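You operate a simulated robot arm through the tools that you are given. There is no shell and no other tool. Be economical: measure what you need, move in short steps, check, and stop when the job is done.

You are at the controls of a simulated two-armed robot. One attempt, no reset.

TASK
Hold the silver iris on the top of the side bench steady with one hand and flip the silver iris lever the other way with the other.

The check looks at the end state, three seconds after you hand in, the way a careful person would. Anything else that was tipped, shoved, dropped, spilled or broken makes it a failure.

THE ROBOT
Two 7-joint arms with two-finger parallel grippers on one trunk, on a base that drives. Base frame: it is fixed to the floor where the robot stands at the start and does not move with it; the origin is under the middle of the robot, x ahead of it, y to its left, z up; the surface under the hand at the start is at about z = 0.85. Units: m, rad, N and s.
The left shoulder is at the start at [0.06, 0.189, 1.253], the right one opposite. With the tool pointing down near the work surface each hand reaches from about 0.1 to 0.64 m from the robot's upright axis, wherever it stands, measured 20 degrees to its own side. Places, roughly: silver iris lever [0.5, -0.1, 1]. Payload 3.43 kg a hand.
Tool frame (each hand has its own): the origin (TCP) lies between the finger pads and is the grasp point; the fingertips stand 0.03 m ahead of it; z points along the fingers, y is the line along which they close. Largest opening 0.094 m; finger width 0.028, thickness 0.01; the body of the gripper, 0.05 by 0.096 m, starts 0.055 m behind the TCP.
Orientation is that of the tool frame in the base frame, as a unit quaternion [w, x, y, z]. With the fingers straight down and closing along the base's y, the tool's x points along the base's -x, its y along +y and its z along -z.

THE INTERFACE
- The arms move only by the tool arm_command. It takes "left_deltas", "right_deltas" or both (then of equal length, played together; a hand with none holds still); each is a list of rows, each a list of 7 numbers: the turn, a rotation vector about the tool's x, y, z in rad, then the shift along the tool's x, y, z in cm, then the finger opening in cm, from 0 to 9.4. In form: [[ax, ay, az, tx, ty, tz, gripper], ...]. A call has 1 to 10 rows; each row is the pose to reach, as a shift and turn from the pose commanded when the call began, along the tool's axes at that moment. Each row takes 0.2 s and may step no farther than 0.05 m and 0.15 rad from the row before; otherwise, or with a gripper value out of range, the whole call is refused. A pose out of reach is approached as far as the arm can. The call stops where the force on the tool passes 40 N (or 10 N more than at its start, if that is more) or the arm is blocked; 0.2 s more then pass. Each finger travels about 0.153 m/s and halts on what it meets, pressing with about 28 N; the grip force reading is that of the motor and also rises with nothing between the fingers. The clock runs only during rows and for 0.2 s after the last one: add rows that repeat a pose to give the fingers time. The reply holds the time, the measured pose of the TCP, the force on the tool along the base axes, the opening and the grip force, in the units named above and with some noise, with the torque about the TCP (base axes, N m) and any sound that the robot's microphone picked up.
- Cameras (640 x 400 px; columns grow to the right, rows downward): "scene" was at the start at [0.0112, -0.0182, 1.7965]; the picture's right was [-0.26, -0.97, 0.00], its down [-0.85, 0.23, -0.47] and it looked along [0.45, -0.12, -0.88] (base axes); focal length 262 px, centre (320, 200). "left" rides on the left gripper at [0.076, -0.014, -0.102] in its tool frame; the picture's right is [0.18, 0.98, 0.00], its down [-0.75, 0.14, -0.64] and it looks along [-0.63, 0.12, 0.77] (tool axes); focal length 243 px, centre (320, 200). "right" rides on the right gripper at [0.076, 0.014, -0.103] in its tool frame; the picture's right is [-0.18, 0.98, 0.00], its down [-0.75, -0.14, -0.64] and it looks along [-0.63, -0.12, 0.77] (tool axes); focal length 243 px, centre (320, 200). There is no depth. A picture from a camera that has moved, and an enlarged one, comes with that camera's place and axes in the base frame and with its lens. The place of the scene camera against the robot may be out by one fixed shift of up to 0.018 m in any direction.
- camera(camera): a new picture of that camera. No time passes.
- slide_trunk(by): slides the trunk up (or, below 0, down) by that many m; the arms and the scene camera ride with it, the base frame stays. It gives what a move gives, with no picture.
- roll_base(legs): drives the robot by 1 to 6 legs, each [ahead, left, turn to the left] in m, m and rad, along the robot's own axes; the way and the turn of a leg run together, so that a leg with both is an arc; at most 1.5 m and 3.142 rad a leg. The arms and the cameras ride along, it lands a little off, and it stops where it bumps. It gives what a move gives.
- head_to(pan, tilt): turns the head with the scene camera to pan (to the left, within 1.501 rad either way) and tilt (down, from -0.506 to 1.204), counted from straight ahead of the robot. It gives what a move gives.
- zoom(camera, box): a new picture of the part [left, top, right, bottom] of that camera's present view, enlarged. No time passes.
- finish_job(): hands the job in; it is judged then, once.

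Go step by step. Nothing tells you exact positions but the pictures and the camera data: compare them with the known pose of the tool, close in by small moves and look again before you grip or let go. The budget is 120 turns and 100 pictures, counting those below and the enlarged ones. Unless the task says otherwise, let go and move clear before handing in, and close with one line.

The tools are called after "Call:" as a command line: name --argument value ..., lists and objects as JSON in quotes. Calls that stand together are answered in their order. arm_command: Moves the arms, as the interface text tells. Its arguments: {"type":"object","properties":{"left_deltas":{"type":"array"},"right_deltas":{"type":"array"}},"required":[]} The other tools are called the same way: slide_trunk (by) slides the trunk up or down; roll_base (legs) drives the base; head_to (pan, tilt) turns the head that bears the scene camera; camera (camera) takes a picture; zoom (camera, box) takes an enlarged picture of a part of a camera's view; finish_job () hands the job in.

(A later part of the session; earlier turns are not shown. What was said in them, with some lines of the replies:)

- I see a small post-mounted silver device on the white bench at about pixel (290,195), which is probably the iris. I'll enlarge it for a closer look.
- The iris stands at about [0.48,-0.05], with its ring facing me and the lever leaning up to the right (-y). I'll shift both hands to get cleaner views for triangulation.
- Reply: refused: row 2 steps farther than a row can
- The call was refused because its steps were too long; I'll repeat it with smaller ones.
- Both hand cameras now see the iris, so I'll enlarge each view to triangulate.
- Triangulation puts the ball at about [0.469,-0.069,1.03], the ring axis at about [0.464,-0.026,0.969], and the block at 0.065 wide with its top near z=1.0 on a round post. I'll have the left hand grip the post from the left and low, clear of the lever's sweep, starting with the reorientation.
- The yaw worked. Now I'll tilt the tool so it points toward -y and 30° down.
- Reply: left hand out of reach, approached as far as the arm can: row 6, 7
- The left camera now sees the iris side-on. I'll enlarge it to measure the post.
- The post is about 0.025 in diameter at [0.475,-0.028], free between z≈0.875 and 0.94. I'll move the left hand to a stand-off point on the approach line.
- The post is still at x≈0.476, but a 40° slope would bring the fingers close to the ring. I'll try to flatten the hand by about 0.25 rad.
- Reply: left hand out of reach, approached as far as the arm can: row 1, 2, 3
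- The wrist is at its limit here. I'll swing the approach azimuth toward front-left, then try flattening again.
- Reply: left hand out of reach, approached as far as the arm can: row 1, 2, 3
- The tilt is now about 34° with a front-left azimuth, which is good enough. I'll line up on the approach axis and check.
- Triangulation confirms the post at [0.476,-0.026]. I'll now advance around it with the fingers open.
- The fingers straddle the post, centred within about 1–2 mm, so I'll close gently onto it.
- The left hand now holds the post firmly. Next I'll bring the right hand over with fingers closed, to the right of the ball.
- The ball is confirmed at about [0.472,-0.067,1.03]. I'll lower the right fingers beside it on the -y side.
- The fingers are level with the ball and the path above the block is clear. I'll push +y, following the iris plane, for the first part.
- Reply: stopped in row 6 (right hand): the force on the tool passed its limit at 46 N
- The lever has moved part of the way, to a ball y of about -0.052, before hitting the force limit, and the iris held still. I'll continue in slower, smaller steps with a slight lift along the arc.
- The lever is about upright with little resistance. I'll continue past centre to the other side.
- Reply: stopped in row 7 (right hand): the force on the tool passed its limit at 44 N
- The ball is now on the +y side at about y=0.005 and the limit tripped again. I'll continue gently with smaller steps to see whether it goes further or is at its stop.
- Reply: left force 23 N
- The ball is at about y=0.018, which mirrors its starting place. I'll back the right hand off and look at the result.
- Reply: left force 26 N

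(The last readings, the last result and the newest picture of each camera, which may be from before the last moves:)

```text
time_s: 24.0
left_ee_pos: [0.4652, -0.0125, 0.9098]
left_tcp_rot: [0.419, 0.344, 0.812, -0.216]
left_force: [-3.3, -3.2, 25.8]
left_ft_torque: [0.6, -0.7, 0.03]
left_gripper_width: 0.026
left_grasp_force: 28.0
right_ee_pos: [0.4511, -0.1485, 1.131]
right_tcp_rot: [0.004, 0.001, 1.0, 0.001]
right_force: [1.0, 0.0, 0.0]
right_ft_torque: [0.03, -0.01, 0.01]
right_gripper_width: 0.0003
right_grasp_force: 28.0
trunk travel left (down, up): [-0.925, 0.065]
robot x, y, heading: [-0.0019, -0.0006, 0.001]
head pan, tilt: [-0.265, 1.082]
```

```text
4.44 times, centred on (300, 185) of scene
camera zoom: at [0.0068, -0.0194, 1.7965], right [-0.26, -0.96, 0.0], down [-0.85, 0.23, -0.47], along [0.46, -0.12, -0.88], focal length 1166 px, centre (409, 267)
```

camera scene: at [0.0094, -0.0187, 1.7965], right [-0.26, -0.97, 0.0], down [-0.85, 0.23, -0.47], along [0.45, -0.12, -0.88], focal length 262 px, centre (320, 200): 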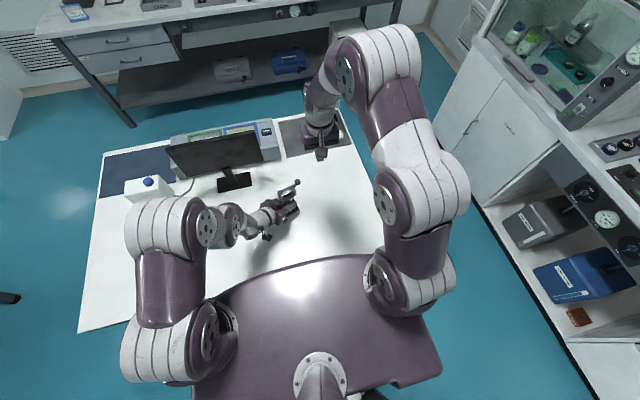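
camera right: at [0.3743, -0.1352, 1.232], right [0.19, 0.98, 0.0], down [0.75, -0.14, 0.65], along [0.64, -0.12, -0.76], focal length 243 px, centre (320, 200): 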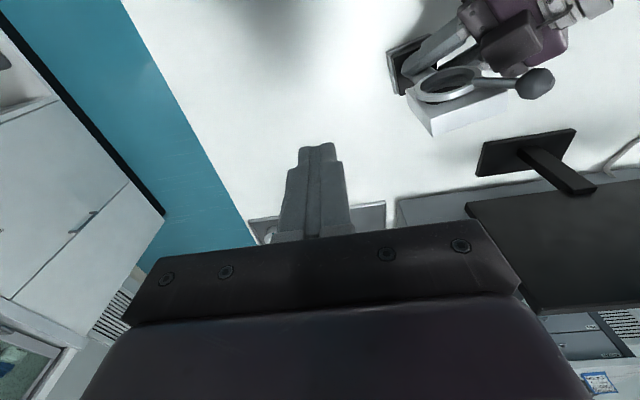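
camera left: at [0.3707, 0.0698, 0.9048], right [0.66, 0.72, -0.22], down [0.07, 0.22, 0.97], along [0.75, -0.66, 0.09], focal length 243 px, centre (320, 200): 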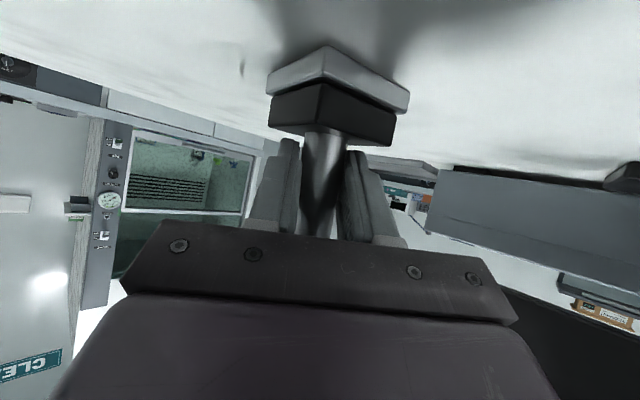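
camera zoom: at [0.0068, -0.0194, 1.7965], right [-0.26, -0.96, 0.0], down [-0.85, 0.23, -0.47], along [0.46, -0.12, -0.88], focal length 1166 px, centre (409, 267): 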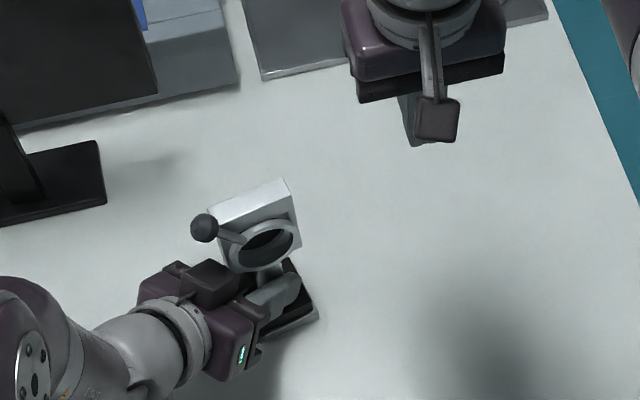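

The lever now leans to the other side, with the ball at about [·,0.017,1.034], the mirror of the start, and the aperture has changed. I'll open the left hand and back straight out.

Call:
arm_command --left_deltas '[[0, 0, 0, 0, 0, 0, 3], [0, 0, 0, 0, 0, 0, 4], [0, 0, 0, 0, 0, 0, 6], [0, 0, 0, 0, 0, 0, 8], [0, 0, 0, 0, 0, 0, 9.4], [0, 0, 0, 0, 0, 0, 9.4]]'

Call:
camera --camera "left"

Call:
zoom --camera "scene" --box '[240, 140, 360, 230]'

```text
time_s: 25.4
left_ee_pos: [0.4656, -0.0127, 0.9106]
left_tcp_rot: [0.42, 0.344, 0.812, -0.216]
left_force: [-5.0, -5.1, 32.7]
left_ft_torque: [0.42, -1.36, -0.26]
left_gripper_width: 0.0882
left_grasp_force: 0.0
right_ee_pos: [0.4513, -0.1498, 1.1314]
right_tcp_rot: [0.005, 0.001, 1.0, 0.001]
right_force: [-0.5, -0.2, -0.3]
right_ft_torque: [0.0, 0.03, 0.02]
right_gripper_width: 0.0002
right_grasp_force: 27.8
trunk travel left (down, up): [-0.925, 0.065]
robot x, y, heading: [-0.0041, 0.0033, -0.001]
head pan, tilt: [-0.265, 1.082]
```

```text
63 pictures are left
camera left: at [0.3697, 0.0707, 0.9059], right [0.65, 0.73, -0.21], down [0.07, 0.22, 0.97], along [0.75, -0.65, 0.09], focal length 243 px, centre (320, 200)
```

left: 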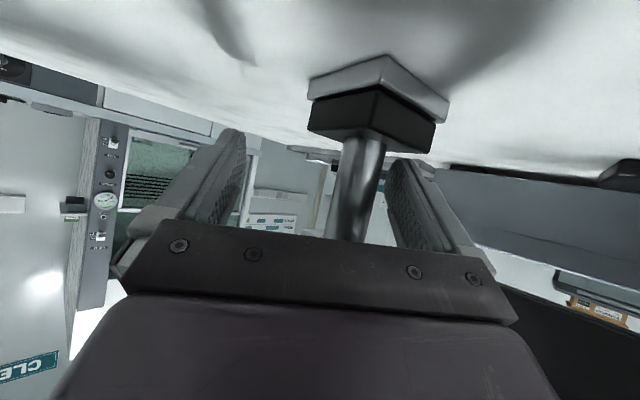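

```text
4.44 times, centred on (300, 185) of scene
camera zoom: at [0.0053, -0.0197, 1.7966], right [-0.26, -0.96, 0.0], down [-0.85, 0.23, -0.47], along [0.46, -0.12, -0.88], focal length 1166 px, centre (409, 267)
```

zoom: 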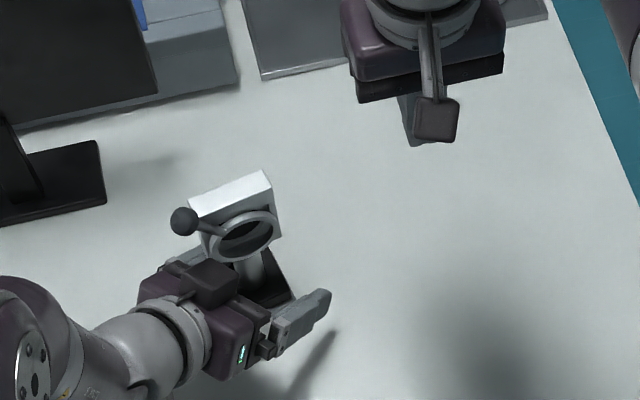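

The +y-side finger was pressing down on the iris base (33 N upward on the tool) and dragged the iris about 1.5 cm sideways as it opened. I'll first raise the hand slightly to take that load off.

Call:
arm_command --left_deltas '[[0, 0, 0, -0.1, 0, -0.1, 8.8], [0, 0, 0, -0.2, 0, -0.2, 8.8], [0, 0, 0, -0.3, 0, -0.3, 8.8], [0, 0, 0, -0.3, 0, -0.3, 8.8]]'

Call:
zoom --camera "left" --box '[220, 40, 460, 240]'

Call:
zoom --camera "right" --box '[370, 0, 610, 150]'

```text
time_s: 26.4
left_ee_pos: [0.465, -0.0115, 0.9114]
left_tcp_rot: [0.416, 0.343, 0.814, -0.216]
left_force: [2.2, -2.4, 11.7]
left_ft_torque: [0.09, -0.54, -0.2]
left_gripper_width: 0.0872
left_grasp_force: 0.0
right_ee_pos: [0.4532, -0.1484, 1.13]
right_tcp_rot: [0.003, 0.0, 1.0, 0.001]
right_force: [0.3, 0.0, -0.7]
right_ft_torque: [0.02, 0.0, 0.01]
right_gripper_width: 0.0
right_grasp_force: 28.2
trunk travel left (down, up): [-0.925, 0.065]
robot x, y, heading: [0.0014, -0.0018, -0.003]
head pan, tilt: [-0.265, 1.082]
```

```text
2.00 times, centred on (340, 140) of left
camera zoom: at [0.3696, 0.0721, 0.9076], right [0.65, 0.73, -0.22], down [0.08, 0.22, 0.97], along [0.76, -0.65, 0.08], focal length 485 px, centre (280, 320)
```

zoom: 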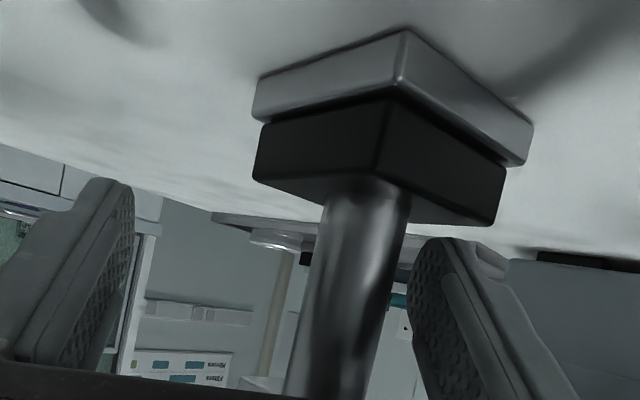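

```text
2.67 times, centred on (490, 75) of right
camera zoom: at [0.3768, -0.1348, 1.2309], right [0.19, 0.98, 0.0], down [0.75, -0.14, 0.65], along [0.64, -0.12, -0.76], focal length 647 px, centre (-133, 533)
```

zoom: 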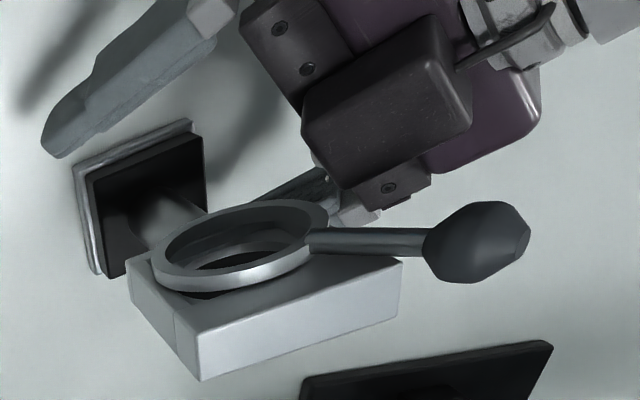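

The load has dropped to 12 N. I'll raise a little more until the fingertip is free of the base.

Call:
arm_command --left_deltas '[[0, 0, 0, -0.1, 0, -0.05, 8.8], [0, 0, 0, -0.2, 0, -0.1, 8.8], [0, 0, 0, -0.25, 0, -0.15, 8.8], [0, 0, 0, -0.25, 0, -0.15, 8.8]]'

Call:
zoom --camera "right" --box '[370, 0, 610, 150]'

```text
time_s: 27.4
left_ee_pos: [0.4673, -0.0118, 0.915]
left_tcp_rot: [0.417, 0.343, 0.813, -0.216]
left_force: [-0.3, 0.3, 0.0]
left_ft_torque: [0.03, -0.01, -0.01]
left_gripper_width: 0.0882
left_grasp_force: 0.1
right_ee_pos: [0.4545, -0.1486, 1.1299]
right_tcp_rot: [0.003, 0.001, 1.0, -0.001]
right_force: [0.2, 0.0, -0.1]
right_ft_torque: [0.02, -0.04, -0.02]
right_gripper_width: 0.0
right_grasp_force: 27.8
trunk travel left (down, up): [-0.925, 0.065]
robot x, y, heading: [0.0007, -0.0007, -0.003]
head pan, tilt: [-0.265, 1.082]
```

```text
2.67 times, centred on (490, 75) of right
camera zoom: at [0.3776, -0.1341, 1.2308], right [0.19, 0.98, 0.0], down [0.75, -0.14, 0.65], along [0.64, -0.12, -0.76], focal length 647 px, centre (-133, 533)
```

zoom: 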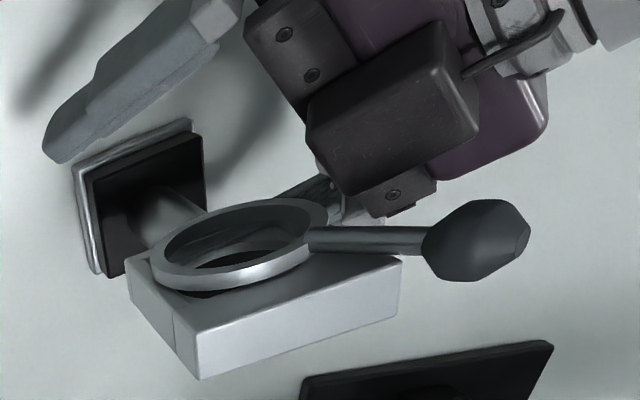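

The hand is load-free. I'll look at where the post now stands before nudging the iris back to its original spot.

Call:
camera --camera "left"

Call:
zoom --camera "scene" --box '[230, 150, 350, 240]'

```text
58 pictures are left
camera left: at [0.3717, 0.0725, 0.9108], right [0.65, 0.73, -0.22], down [0.08, 0.22, 0.97], along [0.76, -0.65, 0.09], focal length 243 px, centre (320, 200)
```

left: 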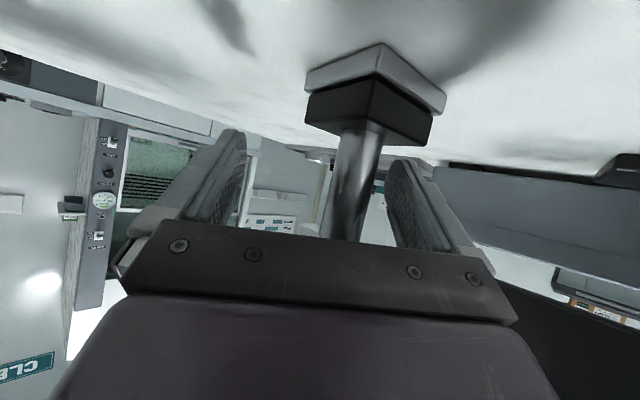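

```text
4.44 times, centred on (290, 195) of scene
camera zoom: at [0.0114, -0.0183, 1.7964], right [-0.26, -0.96, 0.0], down [-0.85, 0.23, -0.47], along [0.45, -0.12, -0.88], focal length 1166 px, centre (453, 222)
```

zoom: 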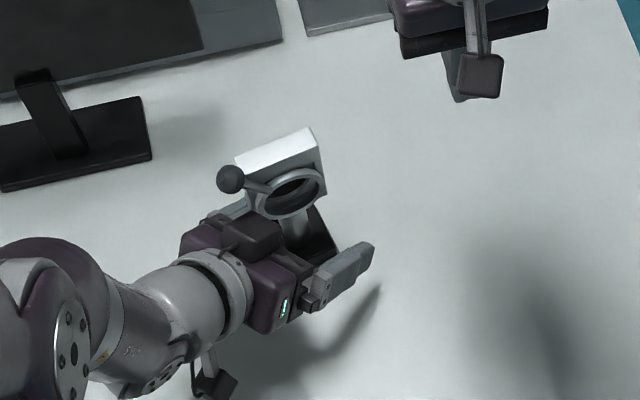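

The iris moved about 2 cm along the closing line. With the hand unloaded, levelled and re-centred on the original spot, I'll close slowly to push the post back without clamping.

Call:
arm_command --left_deltas '[[0, 0, 0.077, 0.05, -0.2, 0.05, 8.8], [0, 0, 0.077, 0.1, -0.35, 0.1, 8], [0, 0, 0.077, 0.1, -0.35, 0.1, 7], [0, 0, 0.077, 0.1, -0.35, 0.1, 6.2], [0, 0, 0.077, 0.1, -0.35, 0.1, 5.5], [0, 0, 0.077, 0.1, -0.35, 0.1, 4.8], [0, 0, 0.077, 0.1, -0.35, 0.1, 4.2], [0, 0, 0.077, 0.1, -0.35, 0.1, 3.6], [0, 0, 0.077, 0.1, -0.35, 0.1, 3.1], [0, 0, 0.077, 0.1, -0.35, 0.1, 3.1]]'

Call:
camera --camera "left"

Call:
zoom --camera "scene" --box '[230, 150, 350, 240]'

```text
time_s: 29.6
left_ee_pos: [0.4659, -0.0147, 0.9135]
left_tcp_rot: [0.425, 0.375, 0.8, -0.2]
left_force: [0.6, 0.6, -0.4]
left_ft_torque: [0.01, 0.02, -0.01]
left_gripper_width: 0.0316
left_grasp_force: 0.4
right_ee_pos: [0.4546, -0.1487, 1.1303]
right_tcp_rot: [0.004, 0.001, 1.0, -0.001]
right_force: [0.1, 0.3, -0.3]
right_ft_torque: [-0.02, 0.0, 0.03]
right_gripper_width: 0.0
right_grasp_force: 28.5
trunk travel left (down, up): [-0.925, 0.065]
robot x, y, heading: [-0.0018, 0.0, 0.0]
head pan, tilt: [-0.265, 1.082]
```

```text
56 pictures are left
camera left: at [0.3731, 0.0738, 0.9087], right [0.69, 0.71, -0.15], down [0.04, 0.18, 0.98], along [0.72, -0.68, 0.1], focal length 243 px, centre (320, 200)
```

left: 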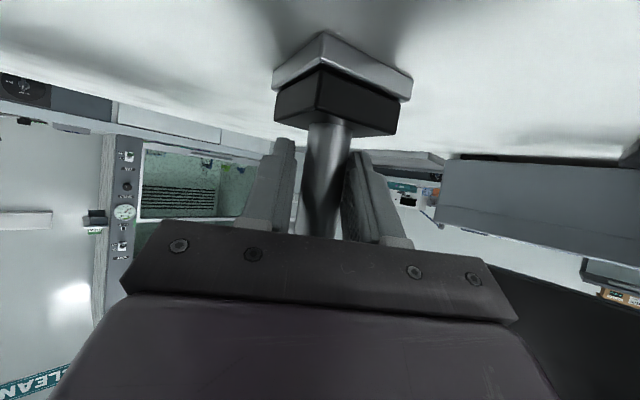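

```text
4.44 times, centred on (290, 195) of scene
camera zoom: at [0.0116, -0.0182, 1.7965], right [-0.26, -0.96, 0.0], down [-0.85, 0.23, -0.47], along [0.45, -0.12, -0.88], focal length 1166 px, centre (453, 222)
```

zoom: 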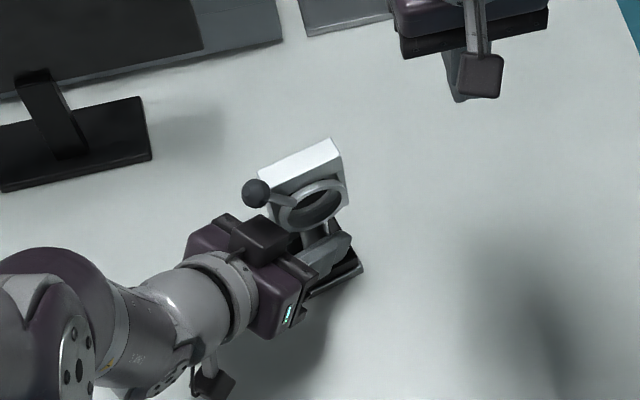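

The iris is back at its original place within a millimetre, the lever stays flipped, and the hand carries no load. I'll open a little and retreat horizontally, so the gripper box doesn't rise into the ball.

Call:
arm_command --left_deltas '[[0, 0, 0, 0, 0, 0, 3.6], [0, 0, 0, 0, 0, 0, 4.2], [0, 0, 0, 0, 0, 0, 5], [0, 0, 0, 0.56, 0, -0.83, 5], [0, 0, 0, 1.12, 0, -1.66, 5], [0, 0, 0, 2.24, 0, -3.32, 5], [0, 0, 0, 3.36, 0, -5, 5], [0, 0, 0, 4.5, 0, -6.6, 5], [0, 0, 0, 5.6, 0, -8.3, 5]]'

Call:
zoom --camera "scene" --box '[230, 150, 350, 240]'

Call:
camera --camera "left"

```text
time_s: 31.6
left_ee_pos: [0.4156, 0.0659, 0.91]
left_tcp_rot: [0.425, 0.374, 0.799, -0.202]
left_force: [-0.1, -0.2, 0.0]
left_ft_torque: [0.0, 0.02, -0.02]
left_gripper_width: 0.05
left_grasp_force: 0.1
left hand out of reach, approached as far as the arm can: row 9
right_ee_pos: [0.4542, -0.1487, 1.1297]
right_tcp_rot: [0.003, 0.002, 1.0, -0.001]
right_force: [0.3, 0.1, -0.4]
right_ft_torque: [0.0, -0.01, -0.04]
right_gripper_width: 0.0002
right_grasp_force: 28.0
trunk travel left (down, up): [-0.925, 0.065]
robot x, y, heading: [-0.0016, 0.0022, 0.005]
head pan, tilt: [-0.265, 1.082]
```

```text
4.44 times, centred on (290, 195) of scene
camera zoom: at [0.0116, -0.0172, 1.7965], right [-0.26, -0.96, 0.0], down [-0.85, 0.23, -0.47], along [0.45, -0.12, -0.88], focal length 1166 px, centre (453, 222)
```

zoom: 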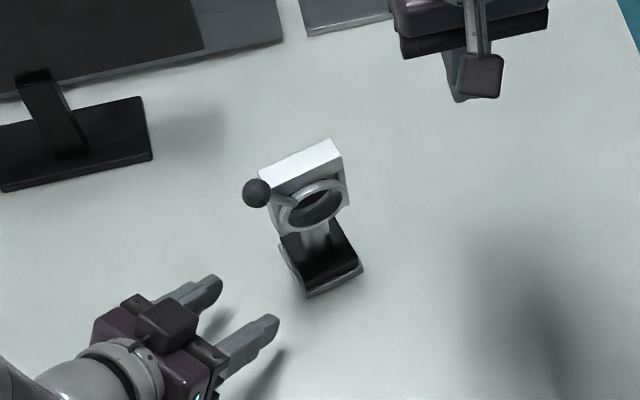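

```text
53 pictures are left
camera left: at [0.3231, 0.1541, 0.9044], right [0.69, 0.71, -0.16], down [0.04, 0.18, 0.98], along [0.72, -0.69, 0.09], focal length 243 px, centre (320, 200)
```

left: 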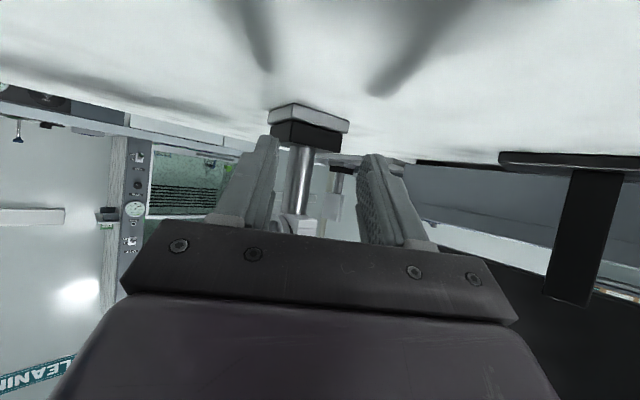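

The iris stands upright in its original place, its lever is flipped to the other side, and both hands are clear. I'm handing in.

Call:
finish_job

```text
The job is handed in.
```

I held the iris by its post with the left hand while the right hand flipped the lever to the other side. On release the left hand dragged the iris about 2 cm; I pushed it back to within about 1 mm of where it started, and it stands upright with both hands clear.
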